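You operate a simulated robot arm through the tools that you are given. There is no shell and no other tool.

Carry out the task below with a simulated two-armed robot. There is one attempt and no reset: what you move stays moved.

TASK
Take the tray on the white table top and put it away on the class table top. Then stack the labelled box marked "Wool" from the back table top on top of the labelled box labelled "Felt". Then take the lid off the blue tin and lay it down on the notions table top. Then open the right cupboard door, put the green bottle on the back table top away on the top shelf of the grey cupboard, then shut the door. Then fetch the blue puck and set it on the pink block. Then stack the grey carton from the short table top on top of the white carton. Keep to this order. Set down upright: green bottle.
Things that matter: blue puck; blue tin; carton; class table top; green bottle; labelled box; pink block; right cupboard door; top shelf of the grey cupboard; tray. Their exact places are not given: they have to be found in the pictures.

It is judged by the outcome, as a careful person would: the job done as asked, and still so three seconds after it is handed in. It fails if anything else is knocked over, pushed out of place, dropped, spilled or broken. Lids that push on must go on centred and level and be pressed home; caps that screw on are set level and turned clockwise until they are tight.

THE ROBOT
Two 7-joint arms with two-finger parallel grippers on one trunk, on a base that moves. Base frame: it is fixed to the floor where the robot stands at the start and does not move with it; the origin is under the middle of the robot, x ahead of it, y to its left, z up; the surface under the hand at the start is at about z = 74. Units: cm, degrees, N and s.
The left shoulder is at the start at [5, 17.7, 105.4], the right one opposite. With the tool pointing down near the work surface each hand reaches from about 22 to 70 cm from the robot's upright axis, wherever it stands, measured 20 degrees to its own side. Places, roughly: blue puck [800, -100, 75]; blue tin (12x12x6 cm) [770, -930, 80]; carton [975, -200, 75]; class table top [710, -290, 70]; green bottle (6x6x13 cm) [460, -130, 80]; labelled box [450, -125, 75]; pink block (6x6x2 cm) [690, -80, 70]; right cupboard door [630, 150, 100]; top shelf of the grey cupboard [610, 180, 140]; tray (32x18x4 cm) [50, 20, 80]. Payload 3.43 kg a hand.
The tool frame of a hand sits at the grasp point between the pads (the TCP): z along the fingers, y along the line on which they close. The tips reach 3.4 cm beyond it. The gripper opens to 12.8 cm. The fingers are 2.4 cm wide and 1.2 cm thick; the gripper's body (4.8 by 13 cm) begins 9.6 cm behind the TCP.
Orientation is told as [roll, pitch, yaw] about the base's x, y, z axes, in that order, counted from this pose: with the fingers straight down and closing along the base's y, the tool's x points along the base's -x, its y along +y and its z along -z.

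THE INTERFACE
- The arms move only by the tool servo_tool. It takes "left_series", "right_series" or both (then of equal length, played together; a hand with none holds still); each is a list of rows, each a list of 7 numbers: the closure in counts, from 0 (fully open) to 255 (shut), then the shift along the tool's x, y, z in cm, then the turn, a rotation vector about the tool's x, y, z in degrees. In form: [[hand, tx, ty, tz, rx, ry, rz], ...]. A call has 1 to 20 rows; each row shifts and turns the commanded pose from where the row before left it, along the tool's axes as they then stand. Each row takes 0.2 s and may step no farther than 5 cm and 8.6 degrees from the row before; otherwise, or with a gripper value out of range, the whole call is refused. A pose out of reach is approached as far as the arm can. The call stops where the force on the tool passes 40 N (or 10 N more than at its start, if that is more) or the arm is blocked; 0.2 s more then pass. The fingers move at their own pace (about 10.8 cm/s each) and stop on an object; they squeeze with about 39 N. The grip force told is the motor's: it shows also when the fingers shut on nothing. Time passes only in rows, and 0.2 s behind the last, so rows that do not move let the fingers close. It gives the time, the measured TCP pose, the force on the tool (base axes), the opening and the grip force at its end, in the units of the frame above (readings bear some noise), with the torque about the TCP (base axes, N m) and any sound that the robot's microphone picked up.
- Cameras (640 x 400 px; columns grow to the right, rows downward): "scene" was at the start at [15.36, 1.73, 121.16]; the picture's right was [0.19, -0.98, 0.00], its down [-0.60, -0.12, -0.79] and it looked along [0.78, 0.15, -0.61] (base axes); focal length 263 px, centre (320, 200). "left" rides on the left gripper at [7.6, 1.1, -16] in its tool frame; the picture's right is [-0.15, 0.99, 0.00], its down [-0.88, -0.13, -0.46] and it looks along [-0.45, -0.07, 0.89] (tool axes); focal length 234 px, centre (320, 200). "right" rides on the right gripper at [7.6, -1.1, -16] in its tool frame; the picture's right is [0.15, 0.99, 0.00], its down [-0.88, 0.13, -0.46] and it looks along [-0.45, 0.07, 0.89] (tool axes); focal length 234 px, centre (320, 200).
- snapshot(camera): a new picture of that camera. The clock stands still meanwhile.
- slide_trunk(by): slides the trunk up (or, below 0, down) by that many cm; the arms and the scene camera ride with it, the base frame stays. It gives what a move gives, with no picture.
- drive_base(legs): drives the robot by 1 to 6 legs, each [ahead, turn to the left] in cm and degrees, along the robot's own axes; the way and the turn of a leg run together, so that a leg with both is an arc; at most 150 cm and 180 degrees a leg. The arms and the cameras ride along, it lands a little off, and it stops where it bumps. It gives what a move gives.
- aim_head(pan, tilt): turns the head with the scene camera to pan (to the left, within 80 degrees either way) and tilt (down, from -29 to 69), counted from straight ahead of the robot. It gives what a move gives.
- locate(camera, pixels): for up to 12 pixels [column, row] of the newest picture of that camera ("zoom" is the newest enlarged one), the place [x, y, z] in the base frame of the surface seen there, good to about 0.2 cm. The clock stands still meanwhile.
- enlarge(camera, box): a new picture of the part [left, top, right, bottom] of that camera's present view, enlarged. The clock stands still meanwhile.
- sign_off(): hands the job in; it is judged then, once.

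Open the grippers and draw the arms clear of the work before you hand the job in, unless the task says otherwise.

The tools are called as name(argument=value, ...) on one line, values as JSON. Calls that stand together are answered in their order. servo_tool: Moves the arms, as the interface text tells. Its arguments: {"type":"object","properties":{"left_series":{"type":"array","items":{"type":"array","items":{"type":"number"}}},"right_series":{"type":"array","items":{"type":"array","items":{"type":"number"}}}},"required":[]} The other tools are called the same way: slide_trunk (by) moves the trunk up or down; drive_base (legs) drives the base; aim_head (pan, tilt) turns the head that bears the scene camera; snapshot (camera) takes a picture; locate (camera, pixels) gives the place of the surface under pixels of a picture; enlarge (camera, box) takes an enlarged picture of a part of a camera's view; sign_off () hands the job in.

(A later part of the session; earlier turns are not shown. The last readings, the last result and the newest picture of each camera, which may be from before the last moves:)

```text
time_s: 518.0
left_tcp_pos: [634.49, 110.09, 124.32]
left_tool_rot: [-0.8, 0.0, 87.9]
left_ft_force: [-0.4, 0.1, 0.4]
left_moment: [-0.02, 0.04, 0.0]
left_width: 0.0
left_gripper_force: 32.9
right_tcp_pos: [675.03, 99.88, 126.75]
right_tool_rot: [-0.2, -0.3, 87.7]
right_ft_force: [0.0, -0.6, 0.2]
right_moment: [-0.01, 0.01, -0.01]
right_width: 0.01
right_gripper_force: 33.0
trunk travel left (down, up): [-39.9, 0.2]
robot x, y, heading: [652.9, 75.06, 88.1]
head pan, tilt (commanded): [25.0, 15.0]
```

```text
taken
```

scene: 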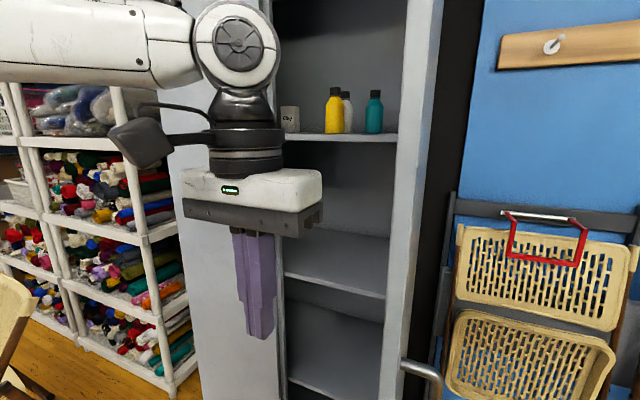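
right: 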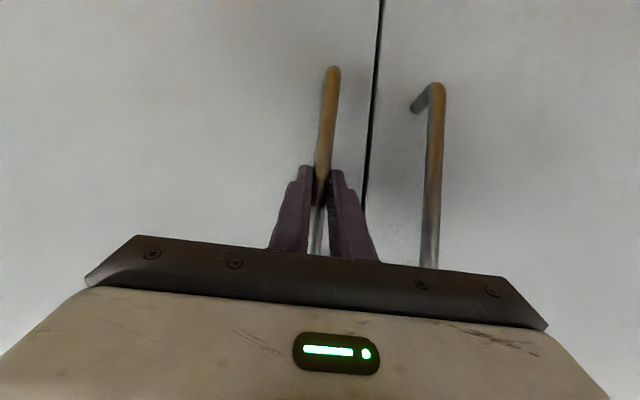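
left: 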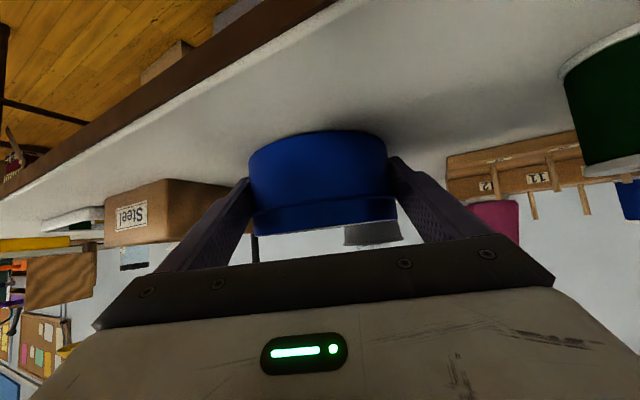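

With the trunk raised I see the top shelf: a small cup (289,118), yellow (334,110), white (346,112) and teal (374,112) bottles. I locate them.

enlarge(camera="scene", box=[260, 70, 420, 170])

locate(camera="zoom", pixels=[[115, 230], [115, 160], [290, 240], [290, 80], [345, 200], [455, 240], [455, 90], [200, 260], [515, 265], [390, 262], [200, 245], [510, 245]])

```text
4.00 times, centred on (340, 120) of scene
```

zoom: 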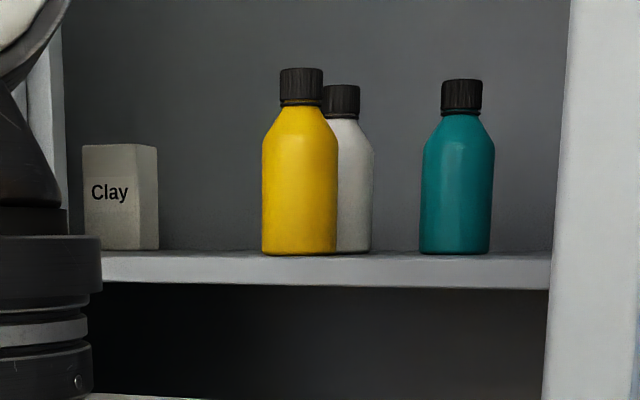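

```text
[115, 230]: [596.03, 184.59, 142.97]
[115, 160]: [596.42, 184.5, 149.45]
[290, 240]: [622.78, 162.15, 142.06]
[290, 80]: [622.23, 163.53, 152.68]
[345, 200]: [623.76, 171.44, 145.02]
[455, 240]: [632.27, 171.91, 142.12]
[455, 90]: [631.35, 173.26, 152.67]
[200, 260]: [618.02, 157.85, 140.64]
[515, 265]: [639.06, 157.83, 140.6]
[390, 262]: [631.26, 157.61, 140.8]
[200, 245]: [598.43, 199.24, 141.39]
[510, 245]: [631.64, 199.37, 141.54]
```

The free place is in front of the teal bottle around (635.5,164), shelf top z≈141. I test a near-horizontal left hand: pitch it 85° while moving forward.

servo_tool(left_series=[[135, -2.5, 0, 0, 0, -7.7, 0], [135, -2.48, 0, 0.33, 0, -7.7, 0], [135, -2.41, 0, 0.66, 0, -7.7, 0], [135, -2.3, 0, 0.98, 0, -7.7, 0], [135, -2.15, 0, 1.28, 0, -7.7, 0], [135, -1.96, 0, 1.56, 0, -7.7, 0], [135, -1.73, 0, 1.8, 0, -7.7, 0], [135, -1.47, 0, 2.02, 0, -7.7, 0], [135, -1.19, 0, 2.2, 0, -7.7, 0], [135, -0.88, 0, 2.34, 0, -7.7, 0], [135, -0.56, 0, 2.44, 0, -7.7, 0], [135, 0, 0, 0, 0, 0, 0]])

snapshot(camera="scene")

snapshot(camera="left")

```text
time_s: 520.6
left_tcp_pos: [635.17, 137.34, 124.44]
left_tool_rot: [-8.4, -84.7, 96.4]
left_ft_force: [-0.4, 0.0, -0.1]
left_moment: [-0.01, 0.01, -0.02]
left_width: 6.01
left_gripper_force: 0.1
right_tcp_pos: [674.82, 100.04, 127.02]
right_tool_rot: [-0.2, -0.4, 87.8]
right_ft_force: [0.6, -0.5, -0.6]
right_moment: [0.01, 0.01, 0.01]
right_width: 0.02
right_gripper_force: 33.4
trunk travel left (down, up): [-39.9, 0.2]
robot x, y, heading: [652.67, 75.33, 88.6]
head pan, tilt (commanded): [25.0, 15.0]
```

```text
taken
```

scene: 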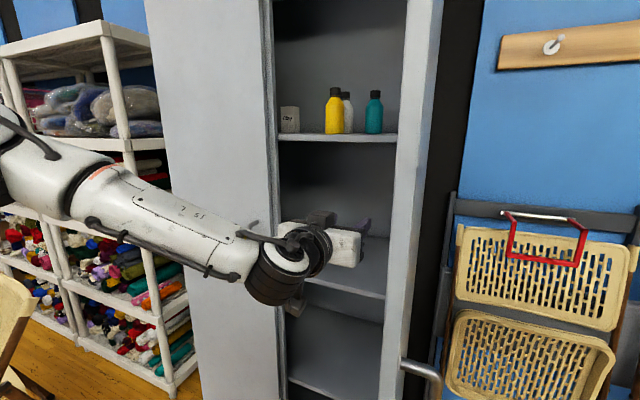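

```text
taken
```

left: 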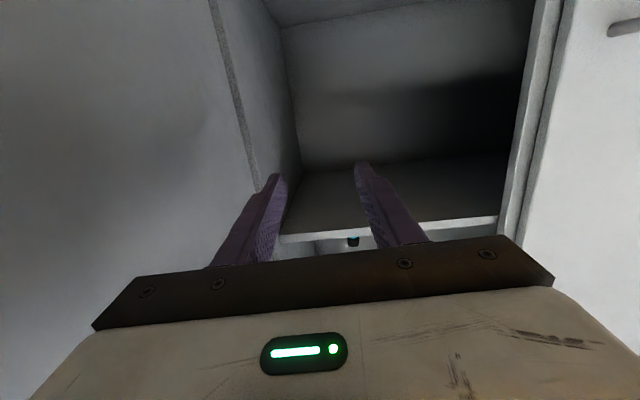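

The horizontal posture works. I test raising it to shelf height (z≈148).

servo_tool(left_series=[[135, -3.98, 0, -0.35, 0, 0, 0], [135, -3.98, 0, -0.35, 0, 0, 0], [135, -3.98, 0, -0.35, 0, 0, 0], [135, -3.98, 0, -0.35, 0, 0, 0], [135, -3.98, 0, -0.35, 0, 0, 0], [135, -3.98, 0, -0.35, 0, 0, 0], [135, 0, 0, 0, 0, 0, 0]])

servo_tool(left_series=[[135, -0.26, 0, 3, 0, 0, 0], [135, -0.26, 0, 3, 0, 0, 0], [135, -0.26, 0, 3, 0, 0, 0], [135, -0.17, 0, 2, 0, 0, 0], [135, 0, 0, 0, 0, 0, 0]])

snapshot(camera="scene")

snapshot(camera="left")

```text
time_s: 522.2
left_tcp_pos: [634.89, 137.41, 148.35]
left_tool_rot: [-7.3, -84.7, 95.4]
left_ft_force: [-0.3, -0.5, 0.3]
left_moment: [0.0, 0.02, -0.05]
left_width: 6.03
left_gripper_force: 0.0
right_tcp_pos: [674.79, 99.98, 126.81]
right_tool_rot: [-0.4, -0.4, 87.8]
right_ft_force: [0.1, -0.2, -0.4]
right_moment: [0.0, -0.02, -0.02]
right_width: 0.0
right_gripper_force: 32.9
trunk travel left (down, up): [-39.9, 0.2]
robot x, y, heading: [652.85, 74.98, 88.0]
head pan, tilt (commanded): [25.0, 15.0]
```

```text
time_s: 523.5
left_tcp_pos: [634.7, 146.87, 147.68]
left_tool_rot: [-7.0, -84.6, 95.0]
left_ft_force: [-0.8, 0.4, 0.4]
left_moment: [-0.04, 0.01, 0.03]
left_width: 6.02
left_gripper_force: 0.1
left hand out of reach, approached as far as the arm can: row 3, 4
right_tcp_pos: [674.94, 99.89, 126.89]
right_tool_rot: [-0.2, -0.3, 87.7]
right_ft_force: [0.2, -0.2, -0.3]
right_moment: [0.02, -0.04, -0.01]
right_width: 0.01
right_gripper_force: 32.7
trunk travel left (down, up): [-39.9, 0.2]
robot x, y, heading: [652.65, 75.23, 88.2]
head pan, tilt (commanded): [25.0, 15.0]
```

```text
taken
```

scene: 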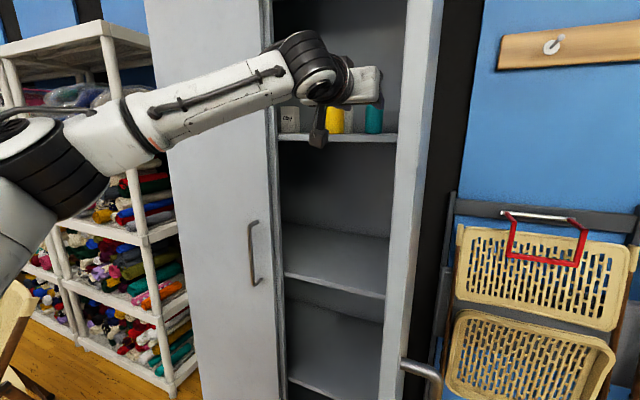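

```text
taken
```

left: 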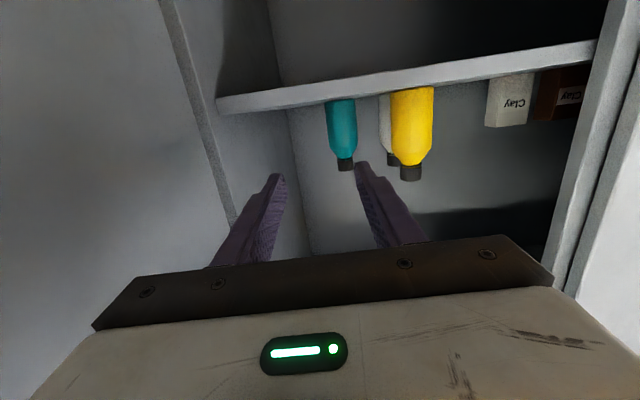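

The left hand reaches (634.7,147,147.7) horizontally at 71 cm, so standing near y≈93 will do. I retract it to the mid posture, keep it horizontal, and drive to the back table for the bottle.

servo_tool(left_series=[[135, 0.3, 0, -3.3, 0, 0, 0], [135, 0.3, 0, -3.3, 0, 0, 0], [135, 0.3, 0, -3.3, 0, 0, 0], [135, 3.98, 0, 0.35, 0, 0, 0], [135, 3.98, 0, 0.35, 0, 0, 0], [135, 3.98, 0, 0.35, 0, 0, 0], [135, 3.98, 0, 0.35, 0, 0, 0], [135, 3.98, 0, 0.35, 0, 0, 0], [135, 3.0, 0, 0.26, 0, 0, 0], [135, 0, 0, 0, 0, 0, 0]])

drive_base(legs=[[-60, 0]])

snapshot(camera="scene")

```text
time_s: 525.6
left_tcp_pos: [634.81, 136.79, 124.67]
left_tool_rot: [-7.5, -84.8, 95.6]
left_ft_force: [0.0, -0.2, 0.1]
left_moment: [0.0, 0.04, 0.02]
left_width: 6.04
left_gripper_force: 0.0
right_tcp_pos: [674.9, 100.1, 126.9]
right_tool_rot: [-0.1, -0.3, 87.8]
right_ft_force: [-0.4, 0.0, -0.2]
right_moment: [-0.01, -0.02, 0.0]
right_width: 0.04
right_gripper_force: 33.3
trunk travel left (down, up): [-39.9, 0.2]
robot x, y, heading: [652.98, 75.12, 88.4]
head pan, tilt (commanded): [25.0, 15.0]
```

```text
time_s: 529.0
left_tcp_pos: [633.29, 78.14, 124.65]
left_tool_rot: [-7.4, -84.7, 94.8]
left_ft_force: [0.2, -0.4, 0.1]
left_moment: [0.0, 0.0, -0.01]
left_width: 6.02
left_gripper_force: 0.1
right_tcp_pos: [672.99, 40.73, 126.95]
right_tool_rot: [-0.2, -0.3, 87.2]
right_ft_force: [0.1, 0.2, -0.5]
right_moment: [0.03, 0.0, -0.01]
right_width: 0.0
right_gripper_force: 33.0
trunk travel left (down, up): [-39.9, 0.2]
robot x, y, heading: [650.84, 16.23, 87.5]
head pan, tilt (commanded): [25.0, 15.0]
```

```text
taken
```

scene: 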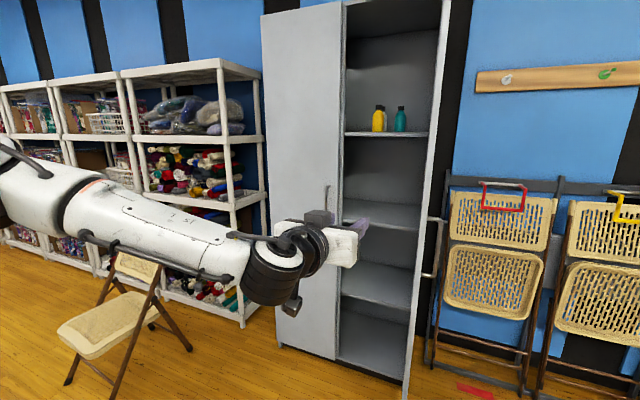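

The door stays open. I turn left 147° and drive 158 cm toward the back table, then face -x.

drive_base(legs=[[0, 147.5], [79, 0], [79, 0], [0, -55]])

aim_head(pan=10, tilt=35)

snapshot(camera="scene")

```text
time_s: 545.6
left_tcp_pos: [498.12, -134.73, 124.7]
left_tool_rot: [-7.3, -84.7, -171.6]
left_ft_force: [0.3, 0.8, -0.2]
left_moment: [-0.01, -0.01, 0.02]
left_width: 6.02
left_gripper_force: 0.1
right_tcp_pos: [532.82, -92.6, 126.86]
right_tool_rot: [-0.2, -0.3, -179.2]
right_ft_force: [-0.2, 0.1, -0.1]
right_moment: [0.0, 0.03, 0.01]
right_width: 0.01
right_gripper_force: 33.2
trunk travel left (down, up): [-39.9, 0.2]
robot x, y, heading: [558.54, -113.35, -178.7]
head pan, tilt (commanded): [25.0, 15.0]
```

```text
time_s: 546.4
left_tcp_pos: [498.15, -134.69, 124.71]
left_tool_rot: [-7.4, -84.8, -171.5]
left_ft_force: [0.3, 0.4, -1.2]
left_moment: [0.0, -0.01, -0.02]
left_width: 6.02
left_gripper_force: 0.1
right_tcp_pos: [532.74, -92.74, 126.98]
right_tool_rot: [-0.3, -0.4, -179.1]
right_ft_force: [-0.9, 0.6, -0.2]
right_moment: [-0.03, -0.02, 0.02]
right_width: 0.0
right_gripper_force: 32.8
trunk travel left (down, up): [-39.9, 0.2]
robot x, y, heading: [558.97, -113.29, -178.8]
head pan, tilt (commanded): [10.0, 35.0]
```

```text
taken
```

scene: 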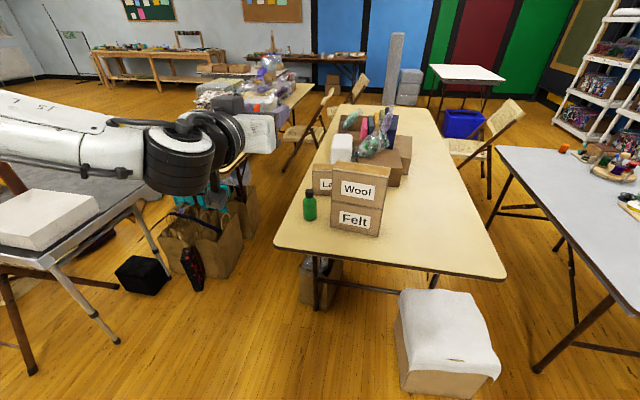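

Well aligned with the bottle. I locate the bottle precisely, then lower the trunk.

enlarge(camera="scene", box=[270, 150, 410, 250])

locate(camera="zoom", pixels=[[180, 185], [180, 215], [180, 260], [180, 300], [155, 260], [203, 260], [180, 178], [250, 300], [480, 355], [180, 316]])

```text
4.00 times, centred on (340, 200) of scene
```

zoom: 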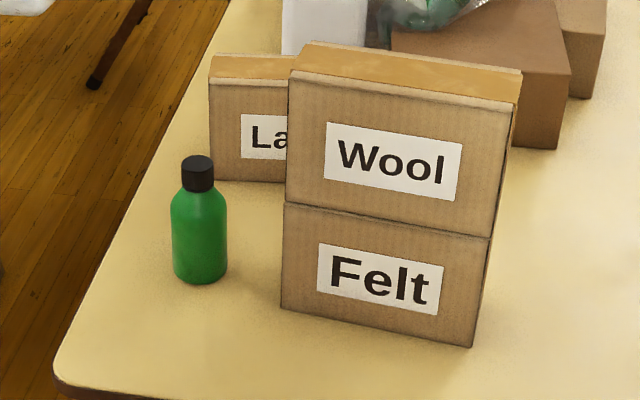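

```text
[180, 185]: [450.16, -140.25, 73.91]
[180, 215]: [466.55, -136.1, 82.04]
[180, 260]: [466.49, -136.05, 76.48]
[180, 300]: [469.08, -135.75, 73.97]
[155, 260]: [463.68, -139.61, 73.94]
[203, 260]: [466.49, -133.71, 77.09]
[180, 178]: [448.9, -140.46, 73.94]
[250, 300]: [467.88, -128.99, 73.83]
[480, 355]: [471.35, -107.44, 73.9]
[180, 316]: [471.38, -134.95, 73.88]
```

I get the bottle's side edges for its centre and lower the trunk 36 cm.

locate(camera="zoom", pixels=[[174, 240], [225, 240], [200, 240], [200, 270], [198, 165], [186, 172], [210, 172], [198, 158]])

slide_trunk(by=-36)

snapshot(camera="scene")

snapshot(camera="left")

```text
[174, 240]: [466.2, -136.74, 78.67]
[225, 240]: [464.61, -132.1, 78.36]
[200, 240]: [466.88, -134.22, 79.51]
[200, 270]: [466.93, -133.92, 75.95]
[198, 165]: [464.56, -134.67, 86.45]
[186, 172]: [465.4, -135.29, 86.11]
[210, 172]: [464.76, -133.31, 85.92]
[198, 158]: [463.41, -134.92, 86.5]
```

```text
time_s: 549.9
left_tcp_pos: [498.19, -134.8, 88.59]
left_tool_rot: [-7.5, -84.7, -171.6]
left_ft_force: [-0.8, -1.1, 0.0]
left_moment: [-0.01, -0.01, 0.0]
left_width: 6.02
left_gripper_force: 0.0
right_tcp_pos: [532.78, -92.82, 90.89]
right_tool_rot: [-0.3, -0.2, -179.2]
right_ft_force: [-0.3, 0.4, -0.5]
right_moment: [0.0, 0.01, -0.01]
right_width: 0.0
right_gripper_force: 33.4
trunk travel left (down, up): [-3.9, 36.2]
robot x, y, heading: [558.54, -113.33, -178.7]
head pan, tilt (commanded): [10.0, 35.0]
```

```text
taken
```

scene: 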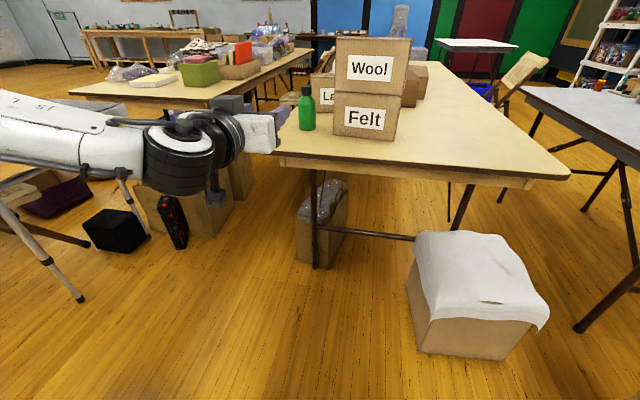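

```text
taken
```

left: 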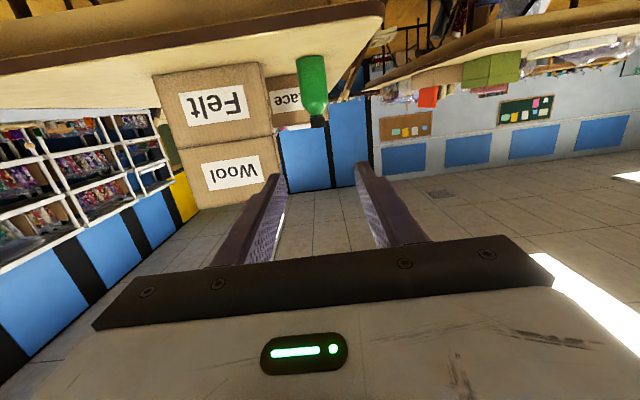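

Bottle centre is (464.3,-134.3), diameter ~5.3. I open to 9 cm, lower the hand to z≈78.6 with a 1 cm sideways correction, then drive 24 cm forward.

servo_tool(left_series=[[76, 2.5, -0.25, 0.23, 0, 0, 0], [76, 2.5, -0.25, 0.23, 0, 0, 0], [76, 2.5, -0.25, 0.23, 0, 0, 0], [76, 2.5, -0.25, 0.23, 0, 0, 0], [76, 0, 0, 0, 0, 0, 0]])

drive_base(legs=[[23, 0]])

snapshot(camera="left")

snapshot(camera="scene")

```text
time_s: 551.1
left_tcp_pos: [498.26, -133.55, 78.53]
left_tool_rot: [-7.5, -84.7, -171.3]
left_ft_force: [0.5, 0.4, -0.2]
left_moment: [-0.03, 0.02, 0.0]
left_width: 9.01
left_gripper_force: 0.1
right_tcp_pos: [532.77, -92.74, 90.82]
right_tool_rot: [-0.2, -0.4, -179.1]
right_ft_force: [0.6, 0.0, -0.3]
right_moment: [-0.01, 0.02, 0.0]
right_width: 0.01
right_gripper_force: 33.2
trunk travel left (down, up): [-3.9, 36.2]
robot x, y, heading: [558.93, -113.39, -178.6]
head pan, tilt (commanded): [10.0, 35.0]
```

```text
time_s: 552.9
left_tcp_pos: [475.34, -134.3, 78.63]
left_tool_rot: [-7.3, -84.7, -171.4]
left_ft_force: [-0.2, -0.2, -0.2]
left_moment: [0.0, -0.01, 0.02]
left_width: 9.0
left_gripper_force: 0.0
right_tcp_pos: [509.75, -93.39, 90.96]
right_tool_rot: [-0.3, -0.3, -178.9]
right_ft_force: [0.1, -0.9, -0.7]
right_moment: [0.02, -0.01, 0.02]
right_width: 0.0
right_gripper_force: 32.7
trunk travel left (down, up): [-3.9, 36.2]
robot x, y, heading: [535.76, -114.1, -178.4]
head pan, tilt (commanded): [10.0, 35.0]
```

```text
taken
```

left: 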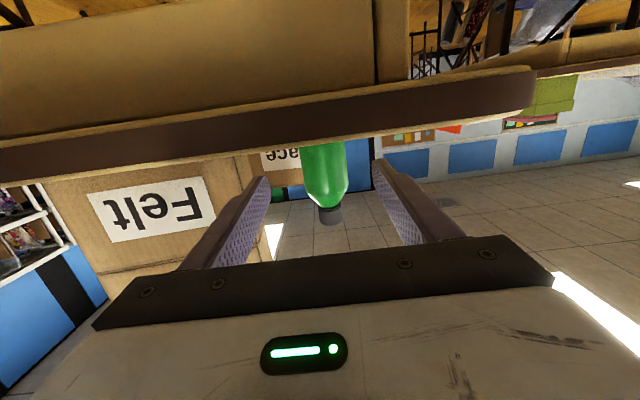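

```text
taken
```

scene: 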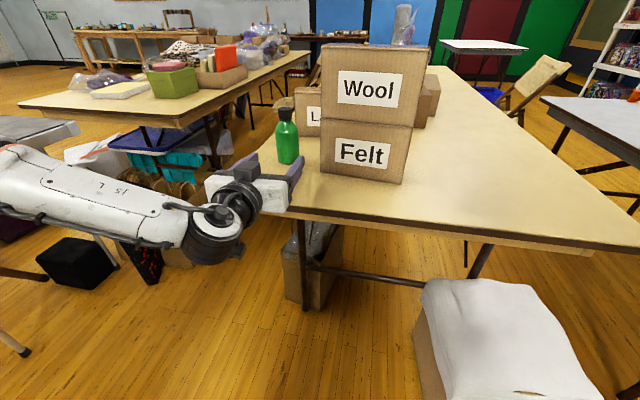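

Caution: in the horizontal posture the hand's camera hangs below table level and would hit the table edge on the last 11 cm. I reduce the pitch to ~70° and raise the hand to z≈80.

servo_tool(left_series=[[76, -0.9, 0, -0.1, 0, 7.5, 0], [76, -0.8, 0, -0.2, 0, 7.5, 0], [76, 0, 0, 0, 0, 0, 0]])

snapshot(camera="left")

enlarge(camera="scene", box=[180, 80, 380, 260])

```text
time_s: 553.6
left_tcp_pos: [475.35, -134.29, 80.37]
left_tool_rot: [-1.9, -69.7, -176.9]
left_ft_force: [0.0, -0.5, 0.0]
left_moment: [0.01, 0.0, 0.01]
left_width: 9.0
left_gripper_force: 0.0
right_tcp_pos: [509.66, -93.39, 90.85]
right_tool_rot: [-0.2, -0.2, -179.0]
right_ft_force: [-0.6, 1.0, 0.7]
right_moment: [-0.01, 0.04, 0.0]
right_width: 0.01
right_gripper_force: 33.1
trunk travel left (down, up): [-3.9, 36.2]
robot x, y, heading: [535.81, -113.65, -178.5]
head pan, tilt (commanded): [10.0, 35.0]
```

```text
taken
```

left: 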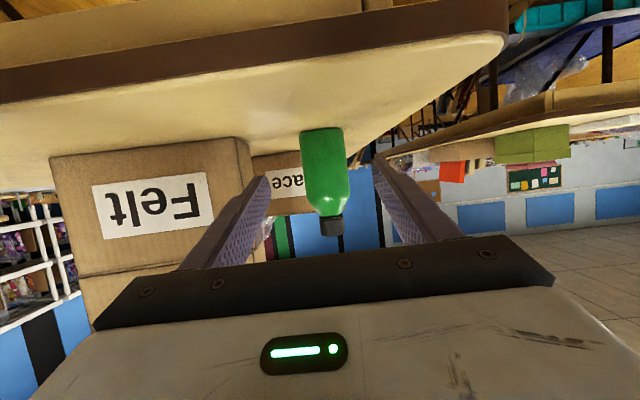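

```text
2.22 times, centred on (280, 170) of scene
```

zoom: 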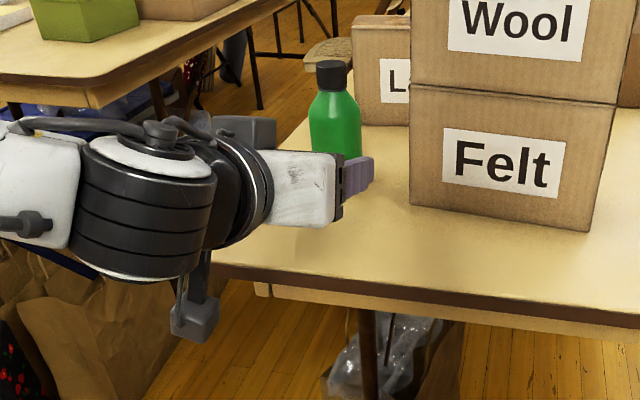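

I check the hanging camera box's height against the table.

locate(camera="zoom", pixels=[[195, 325], [185, 300], [210, 300], [195, 270], [235, 300], [235, 262], [370, 175], [345, 195], [335, 90], [335, 110]])

```text
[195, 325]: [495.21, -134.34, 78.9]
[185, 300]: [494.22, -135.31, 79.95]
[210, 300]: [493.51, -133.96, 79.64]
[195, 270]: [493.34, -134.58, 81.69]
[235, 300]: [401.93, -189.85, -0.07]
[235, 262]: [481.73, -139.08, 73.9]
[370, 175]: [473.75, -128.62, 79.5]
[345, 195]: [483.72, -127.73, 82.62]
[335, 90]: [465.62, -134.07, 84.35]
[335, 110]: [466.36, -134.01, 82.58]
```

The camera box clears the table by ~4 cm. I advance 10.7 cm horizontally toward the bottle.

servo_tool(left_series=[[76, -0.74, -0.05, 2.0, 0, 0, 0], [76, -0.74, -0.05, 2.0, 0, 0, 0], [76, -0.74, -0.05, 2.0, 0, 0, 0], [76, -0.74, -0.05, 2.0, 0, 0, 0], [76, -0.74, -0.05, 2.0, 0, 0, 0], [76, 0, 0, 0, 0, 0, 0]])

snapshot(camera="left")

enlarge(camera="scene", box=[180, 80, 380, 260])

```text
time_s: 555.0
left_tcp_pos: [464.46, -134.34, 80.32]
left_tool_rot: [-2.0, -69.7, -176.9]
left_ft_force: [-0.7, -1.0, -0.9]
left_moment: [0.0, 0.01, 0.0]
left_width: 9.0
left_gripper_force: 0.0
right_tcp_pos: [509.77, -93.42, 90.93]
right_tool_rot: [-0.3, -0.4, -178.9]
right_ft_force: [0.2, 0.7, 0.3]
right_moment: [0.02, -0.02, 0.01]
right_width: 0.01
right_gripper_force: 33.7
trunk travel left (down, up): [-3.9, 36.2]
robot x, y, heading: [535.6, -113.38, -178.6]
head pan, tilt (commanded): [10.0, 35.0]
```

```text
taken
```

left: 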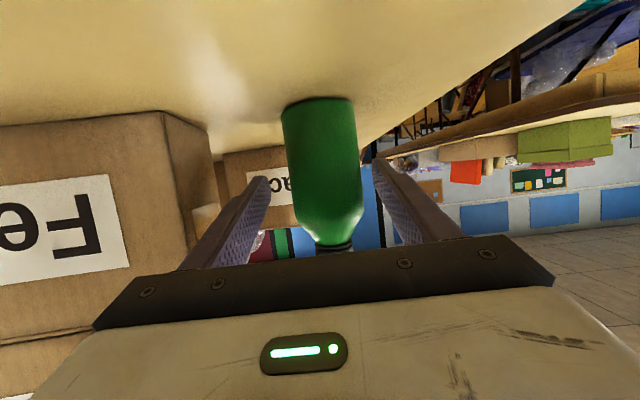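

```text
2.22 times, centred on (280, 170) of scene
```

zoom: 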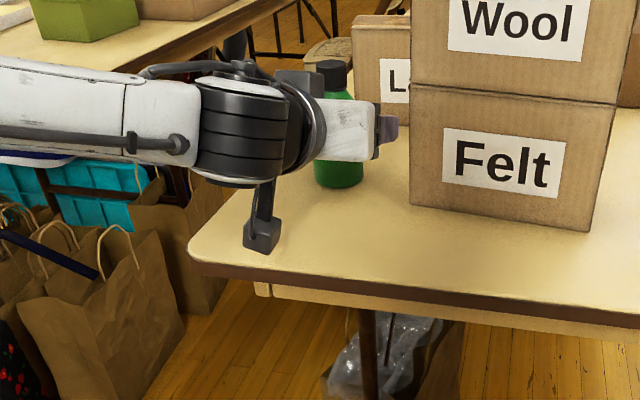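

The bottle is between the fingers. I close on it.

servo_tool(left_series=[[120, 0, 0, 0, 0, 0, 0], [160, 0, 0, 0, 0, 0, 0], [255, 0, 0, 0, 0, 0, 0], [255, 0, 0, 0, 0, 0, 0], [255, 0, 0, 0, 0, 0, 0]])

snapshot(camera="left")

```text
time_s: 556.2
left_tcp_pos: [464.61, -134.36, 80.27]
left_tool_rot: [-2.0, -69.8, -177.0]
left_ft_force: [0.1, -0.1, 0.3]
left_moment: [-0.09, 0.0, -0.01]
left_width: 5.23
left_gripper_force: 39.1
right_tcp_pos: [509.65, -93.39, 90.93]
right_tool_rot: [-0.3, -0.2, -179.0]
right_ft_force: [-0.1, -0.1, -0.2]
right_moment: [-0.02, 0.04, 0.0]
right_width: 0.01
right_gripper_force: 32.6
trunk travel left (down, up): [-3.9, 36.2]
robot x, y, heading: [535.41, -113.96, -178.3]
head pan, tilt (commanded): [10.0, 35.0]
```

```text
taken
```

left: 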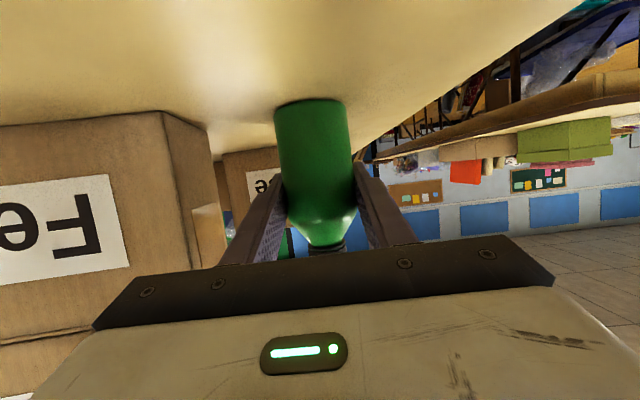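

The bottle is held (5.2 cm). I lift it with the trunk and then back away.

slide_trunk(by=5)

slide_trunk(by=31)

drive_base(legs=[[-40, 0]])

snapshot(camera="scene")

```text
time_s: 557.2
left_tcp_pos: [464.62, -134.37, 85.26]
left_tool_rot: [-2.0, -69.7, -176.9]
left_ft_force: [-0.5, -0.1, -2.2]
left_moment: [-0.02, 0.05, 0.04]
left_width: 5.2
left_gripper_force: 38.5
right_tcp_pos: [509.73, -93.44, 95.88]
right_tool_rot: [-0.2, -0.3, -178.9]
right_ft_force: [0.1, 0.5, 0.0]
right_moment: [-0.01, -0.01, -0.02]
right_width: 0.01
right_gripper_force: 32.8
trunk travel left (down, up): [-8.9, 31.2]
robot x, y, heading: [535.74, -113.7, -178.7]
head pan, tilt (commanded): [10.0, 35.0]
```

```text
time_s: 560.2
left_tcp_pos: [464.66, -134.31, 116.31]
left_tool_rot: [-2.0, -69.7, -176.8]
left_ft_force: [-0.5, 0.0, -2.8]
left_moment: [0.0, 0.0, 0.01]
left_width: 5.19
left_gripper_force: 38.8
right_tcp_pos: [509.69, -93.29, 126.78]
right_tool_rot: [-0.4, -0.3, -178.9]
right_ft_force: [-0.6, -0.4, 0.0]
right_moment: [-0.05, 0.01, 0.04]
right_width: 0.0
right_gripper_force: 32.7
trunk travel left (down, up): [-39.9, 0.2]
robot x, y, heading: [536.02, -113.51, -178.3]
head pan, tilt (commanded): [10.0, 35.0]
```

```text
time_s: 562.8
left_tcp_pos: [505.1, -133.14, 116.31]
left_tool_rot: [-2.1, -69.6, -177.0]
left_ft_force: [0.2, -0.3, -2.3]
left_moment: [-0.03, 0.01, 0.0]
left_width: 5.23
left_gripper_force: 38.9
right_tcp_pos: [550.28, -92.26, 126.91]
right_tool_rot: [-0.2, -0.3, -179.2]
right_ft_force: [-0.5, -0.8, 0.6]
right_moment: [0.01, -0.01, 0.0]
right_width: 0.0
right_gripper_force: 33.1
trunk travel left (down, up): [-39.9, 0.2]
robot x, y, heading: [576.04, -113.05, -178.6]
head pan, tilt (commanded): [10.0, 35.0]
```

```text
taken
```

scene: 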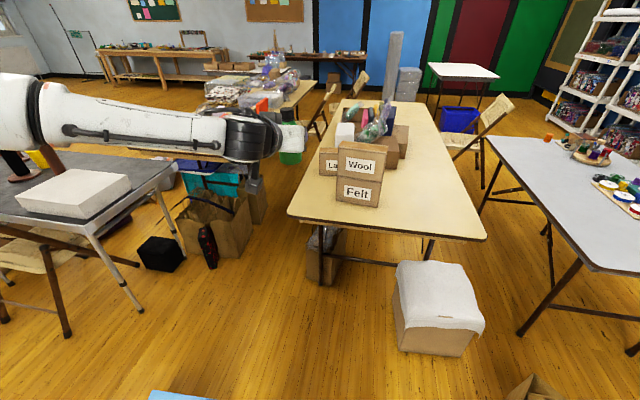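

The stack is untouched and the bottle is steady. I turn right 104° and drive 160 cm toward the cupboard.

drive_base(legs=[[0, -104], [80, 0], [80, 0]])

aim_head(pan=0, tilt=15)

snapshot(camera="scene")

```text
time_s: 575.2
left_tcp_pos: [610.62, 114.79, 116.26]
left_tool_rot: [-2.0, -69.7, 78.3]
left_ft_force: [-0.1, 0.1, -2.3]
left_moment: [-0.01, 0.01, 0.0]
left_width: 5.19
left_gripper_force: 39.2
right_tcp_pos: [638.71, 60.63, 126.86]
right_tool_rot: [-0.2, -0.2, 76.3]
right_ft_force: [-0.6, 0.9, 0.1]
right_moment: [-0.03, -0.02, 0.01]
right_width: 0.0
right_gripper_force: 32.7
trunk travel left (down, up): [-39.9, 0.2]
robot x, y, heading: [612.23, 40.71, 76.6]
head pan, tilt (commanded): [10.0, 35.0]
```

```text
time_s: 576.1
left_tcp_pos: [610.46, 114.69, 116.26]
left_tool_rot: [-2.0, -69.7, 78.4]
left_ft_force: [0.0, -0.8, -1.8]
left_moment: [-0.01, -0.01, 0.01]
left_width: 5.21
left_gripper_force: 39.2
right_tcp_pos: [638.6, 60.63, 126.9]
right_tool_rot: [-0.4, -0.3, 76.4]
right_ft_force: [-0.4, 0.2, 0.7]
right_moment: [-0.02, -0.02, 0.01]
right_width: 0.01
right_gripper_force: 33.2
trunk travel left (down, up): [-39.9, 0.2]
robot x, y, heading: [612.33, 40.58, 76.6]
head pan, tilt (commanded): [0.0, 15.0]
```

```text
taken
```

scene: 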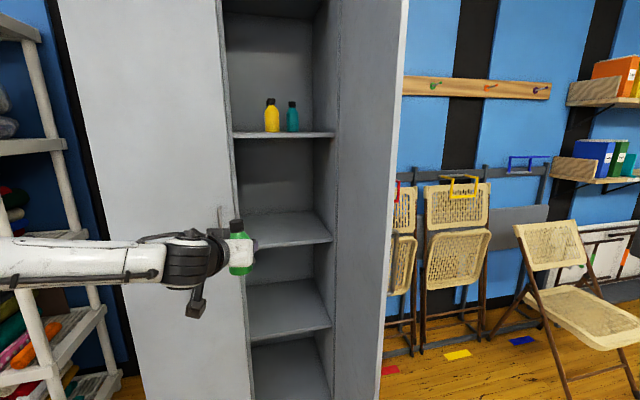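

I locate the open door's inner face and the shelf contents from here.

locate(camera="scene", pixels=[[345, 100], [398, 100], [345, 300], [380, 300], [237, 134], [330, 134], [290, 134], [272, 120], [292, 120], [315, 128], [225, 250], [330, 60]])

enlarge(camera="scene", box=[210, 70, 350, 160])

```text
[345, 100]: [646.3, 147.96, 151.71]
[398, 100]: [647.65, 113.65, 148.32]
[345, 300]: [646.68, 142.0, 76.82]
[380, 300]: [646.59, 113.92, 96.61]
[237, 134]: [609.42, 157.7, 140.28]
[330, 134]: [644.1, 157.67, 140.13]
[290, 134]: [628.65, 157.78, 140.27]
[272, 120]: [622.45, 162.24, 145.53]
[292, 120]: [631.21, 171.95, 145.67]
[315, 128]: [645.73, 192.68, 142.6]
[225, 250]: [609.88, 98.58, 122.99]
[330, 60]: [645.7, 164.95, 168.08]
```

```text
4.44 times, centred on (280, 115) of scene
```

zoom: 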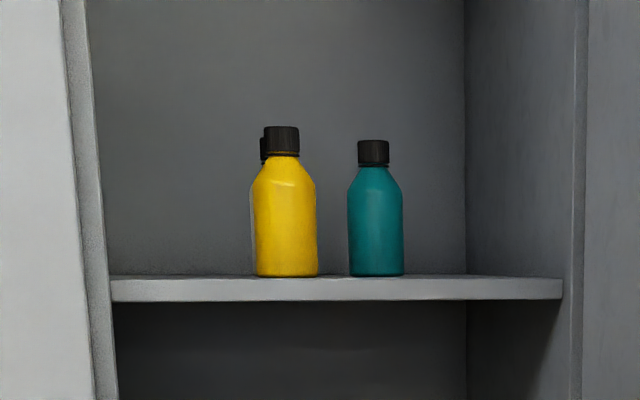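

The door is at ~90° (x≈646.5). I retract the bottle 10 cm and raise it to about z=150.

servo_tool(left_series=[[255, 1.16, 0, -3.13, 0, 0, 0], [255, 1.16, 0, -3.13, 0, 0, 0], [255, 1.16, 0, -3.13, 0, 0, 0], [255, 0, 0, 0, 0, 0, 0]])

servo_tool(left_series=[[255, -3.0, 0, -1.1, 0, 0, 0], [255, -3.5, 0, -1.3, 0, 0, 0], [255, -3.5, 0, -1.3, 0, 0, 0], [255, -3.5, 0, -1.3, 0, 0, 0], [255, -3.5, 0, -1.3, 0, 0, 0], [255, -3.5, 0, -1.3, 0, 0, 0], [255, -3.5, 0, -1.3, 0, 0, 0], [255, -3.5, 0, -1.3, 0, 0, 0], [255, -3.5, 0, -1.3, 0, 0, 0], [255, 0, 0, 0, 0, 0, 0]])

snapshot(camera="scene")

```text
time_s: 577.1
left_tcp_pos: [608.16, 105.02, 116.22]
left_tool_rot: [-2.0, -69.8, 78.3]
left_ft_force: [0.2, 0.2, -1.9]
left_moment: [-0.02, 0.0, 0.02]
left_width: 5.21
left_gripper_force: 39.4
right_tcp_pos: [638.79, 60.68, 126.96]
right_tool_rot: [-0.2, -0.3, 76.4]
right_ft_force: [-0.5, -0.2, 0.5]
right_moment: [-0.06, -0.02, 0.0]
right_width: 0.0
right_gripper_force: 32.8
trunk travel left (down, up): [-39.9, 0.2]
robot x, y, heading: [611.85, 40.79, 76.6]
head pan, tilt (commanded): [0.0, 15.0]
```

```text
time_s: 579.3
left_tcp_pos: [607.77, 104.95, 149.27]
left_tool_rot: [-2.0, -69.6, 78.3]
left_ft_force: [-1.5, -0.6, -2.3]
left_moment: [-0.03, -0.03, 0.01]
left_width: 5.21
left_gripper_force: 39.0
right_tcp_pos: [638.61, 60.69, 126.87]
right_tool_rot: [-0.2, -0.3, 76.3]
right_ft_force: [0.3, -0.2, -1.2]
right_moment: [0.02, 0.01, 0.01]
right_width: 0.0
right_gripper_force: 32.6
trunk travel left (down, up): [-39.9, 0.2]
robot x, y, heading: [612.06, 40.79, 76.4]
head pan, tilt (commanded): [0.0, 15.0]
```

```text
taken
```

scene: 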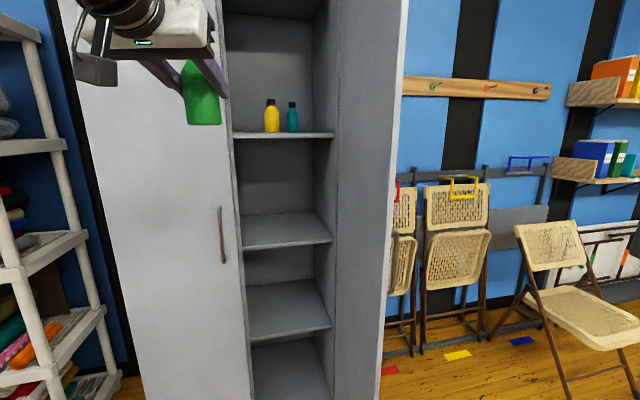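

No reach trouble. I tuck the right hand 10 cm outward and then position: turn left 7°, ahead 32 cm, turn right to heading 65°.

servo_tool(left_series=[[255, -0.5, 0, -0.2, 0, 0, 0], [255, -0.5, 0, -0.2, 0, 0, 0], [255, 0, 0, 0, 0, 0, 0]], right_series=[[255, 0, -3.5, 0, 0, 0, 0], [255, 0, -3.5, 0, 0, 0, 0], [255, 0, -3, 0, 0, 0, 0]])

drive_base(legs=[[0, 7], [32, 0]])

drive_base(legs=[[0, -18.4]])

snapshot(camera="scene")

```text
time_s: 580.1
left_tcp_pos: [607.62, 104.79, 150.28]
left_tool_rot: [-2.2, -69.8, 78.8]
left_ft_force: [0.8, -1.1, -1.8]
left_moment: [-0.01, 0.04, 0.01]
left_width: 5.2
left_gripper_force: 38.4
right_tcp_pos: [648.63, 58.29, 126.94]
right_tool_rot: [-0.2, -0.3, 76.4]
right_ft_force: [-0.1, 0.1, 0.4]
right_moment: [0.0, 0.02, 0.02]
right_width: 0.0
right_gripper_force: 33.4
trunk travel left (down, up): [-39.9, 0.2]
robot x, y, heading: [612.38, 41.0, 76.2]
head pan, tilt (commanded): [0.0, 15.0]
```

```text
time_s: 582.7
left_tcp_pos: [603.15, 135.1, 150.31]
left_tool_rot: [-2.5, -69.7, 86.0]
left_ft_force: [0.2, 0.6, -2.7]
left_moment: [-0.05, 0.01, -0.02]
left_width: 5.22
left_gripper_force: 39.1
right_tcp_pos: [649.62, 93.9, 126.97]
right_tool_rot: [-0.3, -0.3, 83.4]
right_ft_force: [-0.5, 0.4, -0.1]
right_moment: [-0.01, 0.0, -0.01]
right_width: 0.0
right_gripper_force: 32.8
trunk travel left (down, up): [-39.9, 0.2]
robot x, y, heading: [615.54, 71.66, 83.7]
head pan, tilt (commanded): [0.0, 15.0]
```

```text
time_s: 584.2
left_tcp_pos: [623.91, 135.73, 150.29]
left_tool_rot: [-2.4, -69.8, 67.3]
left_ft_force: [-0.4, 0.2, -0.9]
left_moment: [-0.02, 0.02, 0.01]
left_width: 5.21
left_gripper_force: 39.1
right_tcp_pos: [654.79, 82.08, 126.92]
right_tool_rot: [-0.3, -0.3, 64.8]
right_ft_force: [-0.5, -0.6, 1.0]
right_moment: [0.01, 0.0, -0.01]
right_width: 0.01
right_gripper_force: 32.8
trunk travel left (down, up): [-39.9, 0.2]
robot x, y, heading: [615.34, 72.15, 64.9]
head pan, tilt (commanded): [0.0, 15.0]
```

```text
taken
```

scene: 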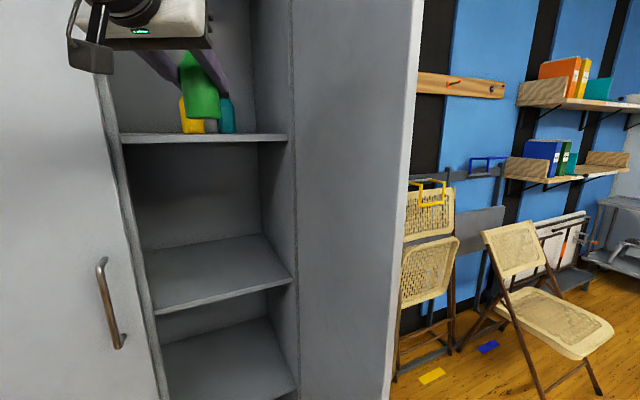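

On plan: the target lies straight ahead, 30.7 cm. I drive forward 22 cm and check.

drive_base(legs=[[22, 0]])

aim_head(pan=15, tilt=0)

snapshot(camera="scene")

snapshot(camera="left")

```text
time_s: 585.8
left_tcp_pos: [633.22, 155.33, 150.27]
left_tool_rot: [-2.4, -69.7, 67.2]
left_ft_force: [0.7, 1.0, -2.2]
left_moment: [-0.01, 0.01, 0.03]
left_width: 5.22
left_gripper_force: 39.5
right_tcp_pos: [663.82, 101.5, 126.89]
right_tool_rot: [-0.3, -0.2, 64.7]
right_ft_force: [0.2, -0.3, 1.2]
right_moment: [-0.02, 0.05, -0.01]
right_width: 0.0
right_gripper_force: 33.4
trunk travel left (down, up): [-39.9, 0.2]
robot x, y, heading: [624.56, 91.66, 65.1]
head pan, tilt (commanded): [0.0, 15.0]
```

```text
time_s: 586.6
left_tcp_pos: [633.17, 155.28, 150.27]
left_tool_rot: [-2.4, -69.7, 67.2]
left_ft_force: [0.6, 0.9, -1.4]
left_moment: [-0.02, 0.0, -0.02]
left_width: 5.21
left_gripper_force: 39.7
right_tcp_pos: [663.83, 101.48, 126.99]
right_tool_rot: [-0.2, -0.2, 64.8]
right_ft_force: [0.1, 0.2, 0.5]
right_moment: [0.0, -0.05, -0.01]
right_width: 0.0
right_gripper_force: 33.2
trunk travel left (down, up): [-39.9, 0.2]
robot x, y, heading: [624.79, 91.39, 64.9]
head pan, tilt (commanded): [15.0, 0.0]
```

```text
taken
```

scene: 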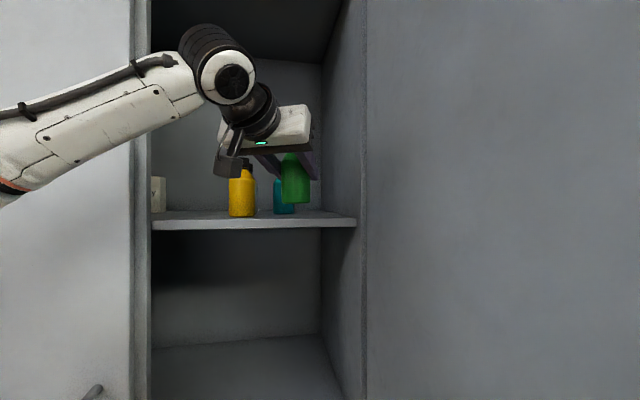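

```text
taken
```

left: 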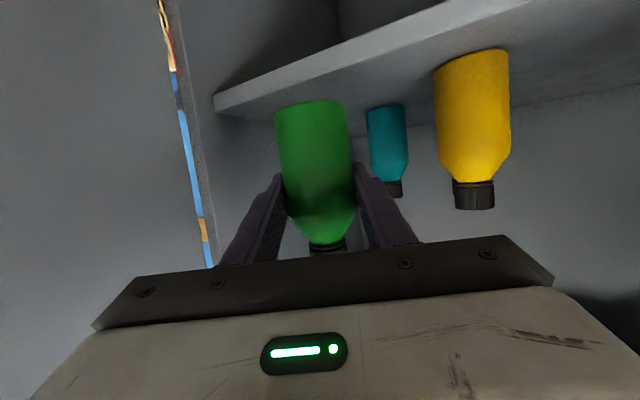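

The bottle is above the shelf front. I extend the arm forward 8.6 cm.

servo_tool(left_series=[[255, -0.73, 0, 1.97, 0, 0, 0], [255, -0.73, 0, 1.97, 0, 0, 0], [255, -0.73, 0, 1.97, 0, 0, 0], [255, -0.73, 0, 1.97, 0, 0, 0], [255, 0, 0, 0, 0, 0, 0]])

snapshot(camera="scene")

snapshot(camera="left")

```text
time_s: 587.8
left_tcp_pos: [632.4, 158.62, 149.72]
left_tool_rot: [-2.4, -69.6, 67.4]
left_ft_force: [1.4, 0.6, -2.5]
left_moment: [0.01, -0.01, 0.04]
left_width: 5.2
left_gripper_force: 38.5
left hand out of reach, approached as far as the arm can: row 1, 2, 3, 4
right_tcp_pos: [663.86, 101.25, 126.93]
right_tool_rot: [-0.2, -0.3, 64.7]
right_ft_force: [-0.3, -0.6, -0.1]
right_moment: [0.01, 0.0, 0.01]
right_width: 0.01
right_gripper_force: 33.0
trunk travel left (down, up): [-39.9, 0.2]
robot x, y, heading: [624.42, 91.4, 65.2]
head pan, tilt (commanded): [15.0, 0.0]
```

```text
taken
```

scene: 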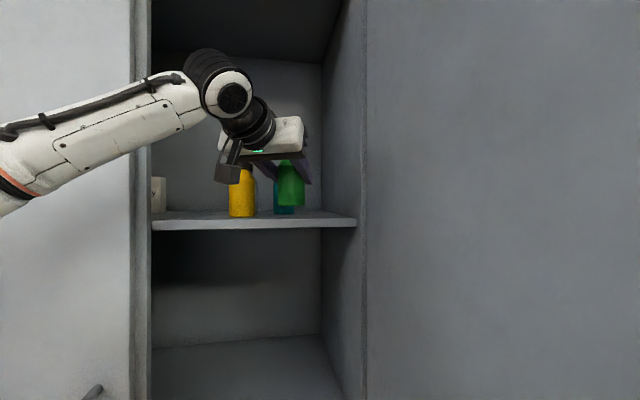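

```text
taken
```

left: 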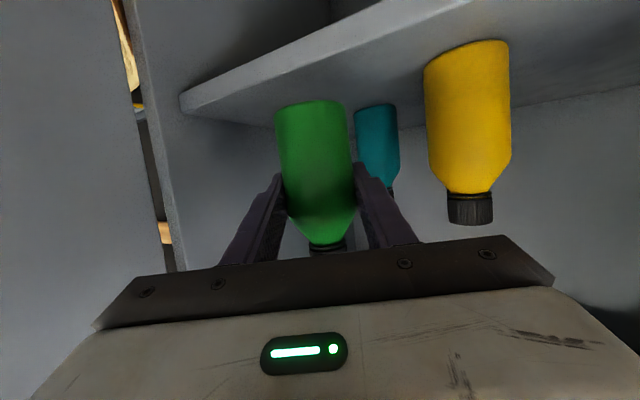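

The arm's limit is reached at (632.4,158.6); I drive 5 cm forward instead, bringing the bottle to about (634.5,163).

drive_base(legs=[[5, 0]])

snapshot(camera="left")

enlarge(camera="scene", box=[140, 60, 380, 250])

```text
time_s: 588.7
left_tcp_pos: [634.63, 163.2, 149.62]
left_tool_rot: [-2.3, -69.6, 67.2]
left_ft_force: [0.8, 0.5, -2.3]
left_moment: [0.0, -0.01, 0.01]
left_width: 5.21
left_gripper_force: 39.0
right_tcp_pos: [665.98, 106.09, 126.98]
right_tool_rot: [-0.2, -0.3, 64.7]
right_ft_force: [-0.4, 0.7, 0.4]
right_moment: [-0.04, 0.02, 0.01]
right_width: 0.0
right_gripper_force: 33.1
trunk travel left (down, up): [-39.9, 0.2]
robot x, y, heading: [627.03, 95.77, 65.2]
head pan, tilt (commanded): [15.0, 0.0]
```

```text
taken
```

left: 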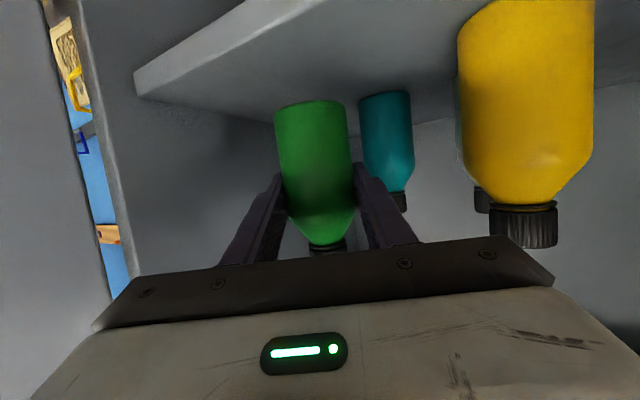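

```text
2.11 times, centred on (260, 155) of scene
```

zoom: 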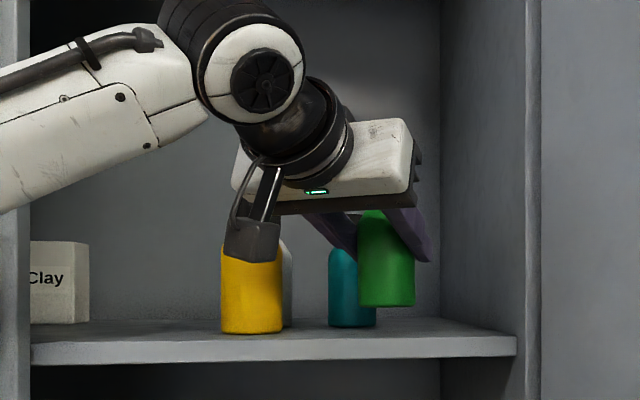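

Clear all around. I lower with the trunk 2 cm, then in small steps until the bottle rests.

slide_trunk(by=-1.8)

slide_trunk(by=-0.4)

enlarge(camera="scene", box=[220, 120, 380, 250])

```text
time_s: 589.4
left_tcp_pos: [634.54, 163.22, 147.92]
left_tool_rot: [-2.6, -69.7, 67.3]
left_ft_force: [-0.9, 0.4, -1.4]
left_moment: [0.0, 0.03, 0.01]
left_width: 5.21
left_gripper_force: 39.3
right_tcp_pos: [665.98, 106.02, 125.13]
right_tool_rot: [-0.2, -0.4, 64.7]
right_ft_force: [-0.1, 0.4, 0.2]
right_moment: [-0.01, -0.01, 0.01]
right_width: 0.0
right_gripper_force: 32.8
trunk travel left (down, up): [-38.1, 2.0]
robot x, y, heading: [627.06, 96.25, 64.8]
head pan, tilt (commanded): [15.0, 0.0]
```

```text
time_s: 589.9
left_tcp_pos: [634.55, 163.18, 147.4]
left_tool_rot: [-2.5, -69.7, 67.3]
left_ft_force: [-0.2, -0.2, -3.1]
left_moment: [-0.03, -0.02, -0.01]
left_width: 5.21
left_gripper_force: 39.2
right_tcp_pos: [665.95, 106.07, 124.8]
right_tool_rot: [-0.3, -0.4, 64.7]
right_ft_force: [-0.7, 0.7, -0.3]
right_moment: [0.02, 0.01, 0.01]
right_width: 0.0
right_gripper_force: 33.0
trunk travel left (down, up): [-37.7, 2.4]
robot x, y, heading: [626.67, 95.66, 65.1]
head pan, tilt (commanded): [15.0, 0.0]
```

```text
3.08 times, centred on (300, 185) of scene
```

zoom: 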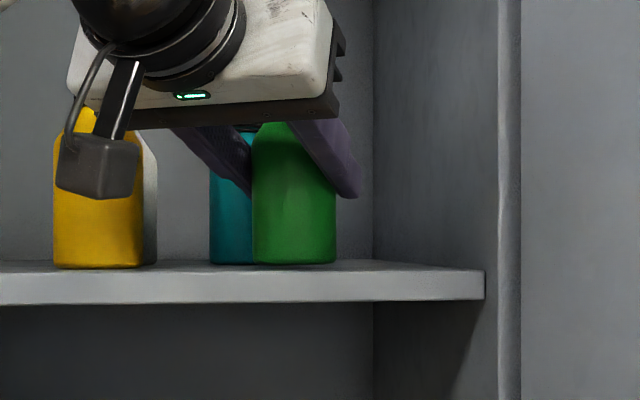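

Nearly touching. I lower in 0.2 cm steps and watch the force.

slide_trunk(by=-0.2)

slide_trunk(by=-0.2)

```text
time_s: 590.4
left_tcp_pos: [634.5, 163.02, 147.32]
left_tool_rot: [-2.6, -69.8, 67.3]
left_ft_force: [-1.1, 0.0, -1.6]
left_moment: [-0.03, -0.05, -0.01]
left_width: 5.19
left_gripper_force: 39.6
right_tcp_pos: [665.88, 106.0, 124.54]
right_tool_rot: [-0.4, -0.3, 64.6]
right_ft_force: [0.6, -0.1, -0.1]
right_moment: [-0.01, -0.01, 0.01]
right_width: 0.0
right_gripper_force: 32.9
trunk travel left (down, up): [-37.5, 2.6]
robot x, y, heading: [626.85, 96.03, 65.3]
head pan, tilt (commanded): [15.0, 0.0]
```

```text
time_s: 591.0
left_tcp_pos: [634.65, 163.15, 147.33]
left_tool_rot: [-2.4, -69.9, 67.3]
left_ft_force: [0.6, 3.3, 6.3]
left_moment: [0.23, 0.1, -0.04]
left_width: 5.2
left_gripper_force: 38.7
right_tcp_pos: [666.05, 106.01, 124.35]
right_tool_rot: [-0.2, -0.4, 64.6]
right_ft_force: [0.1, -0.5, 0.5]
right_moment: [-0.02, 0.02, 0.0]
right_width: 0.04
right_gripper_force: 33.5
trunk travel left (down, up): [-37.3, 2.8]
robot x, y, heading: [626.68, 95.52, 65.1]
head pan, tilt (commanded): [15.0, 0.0]
```

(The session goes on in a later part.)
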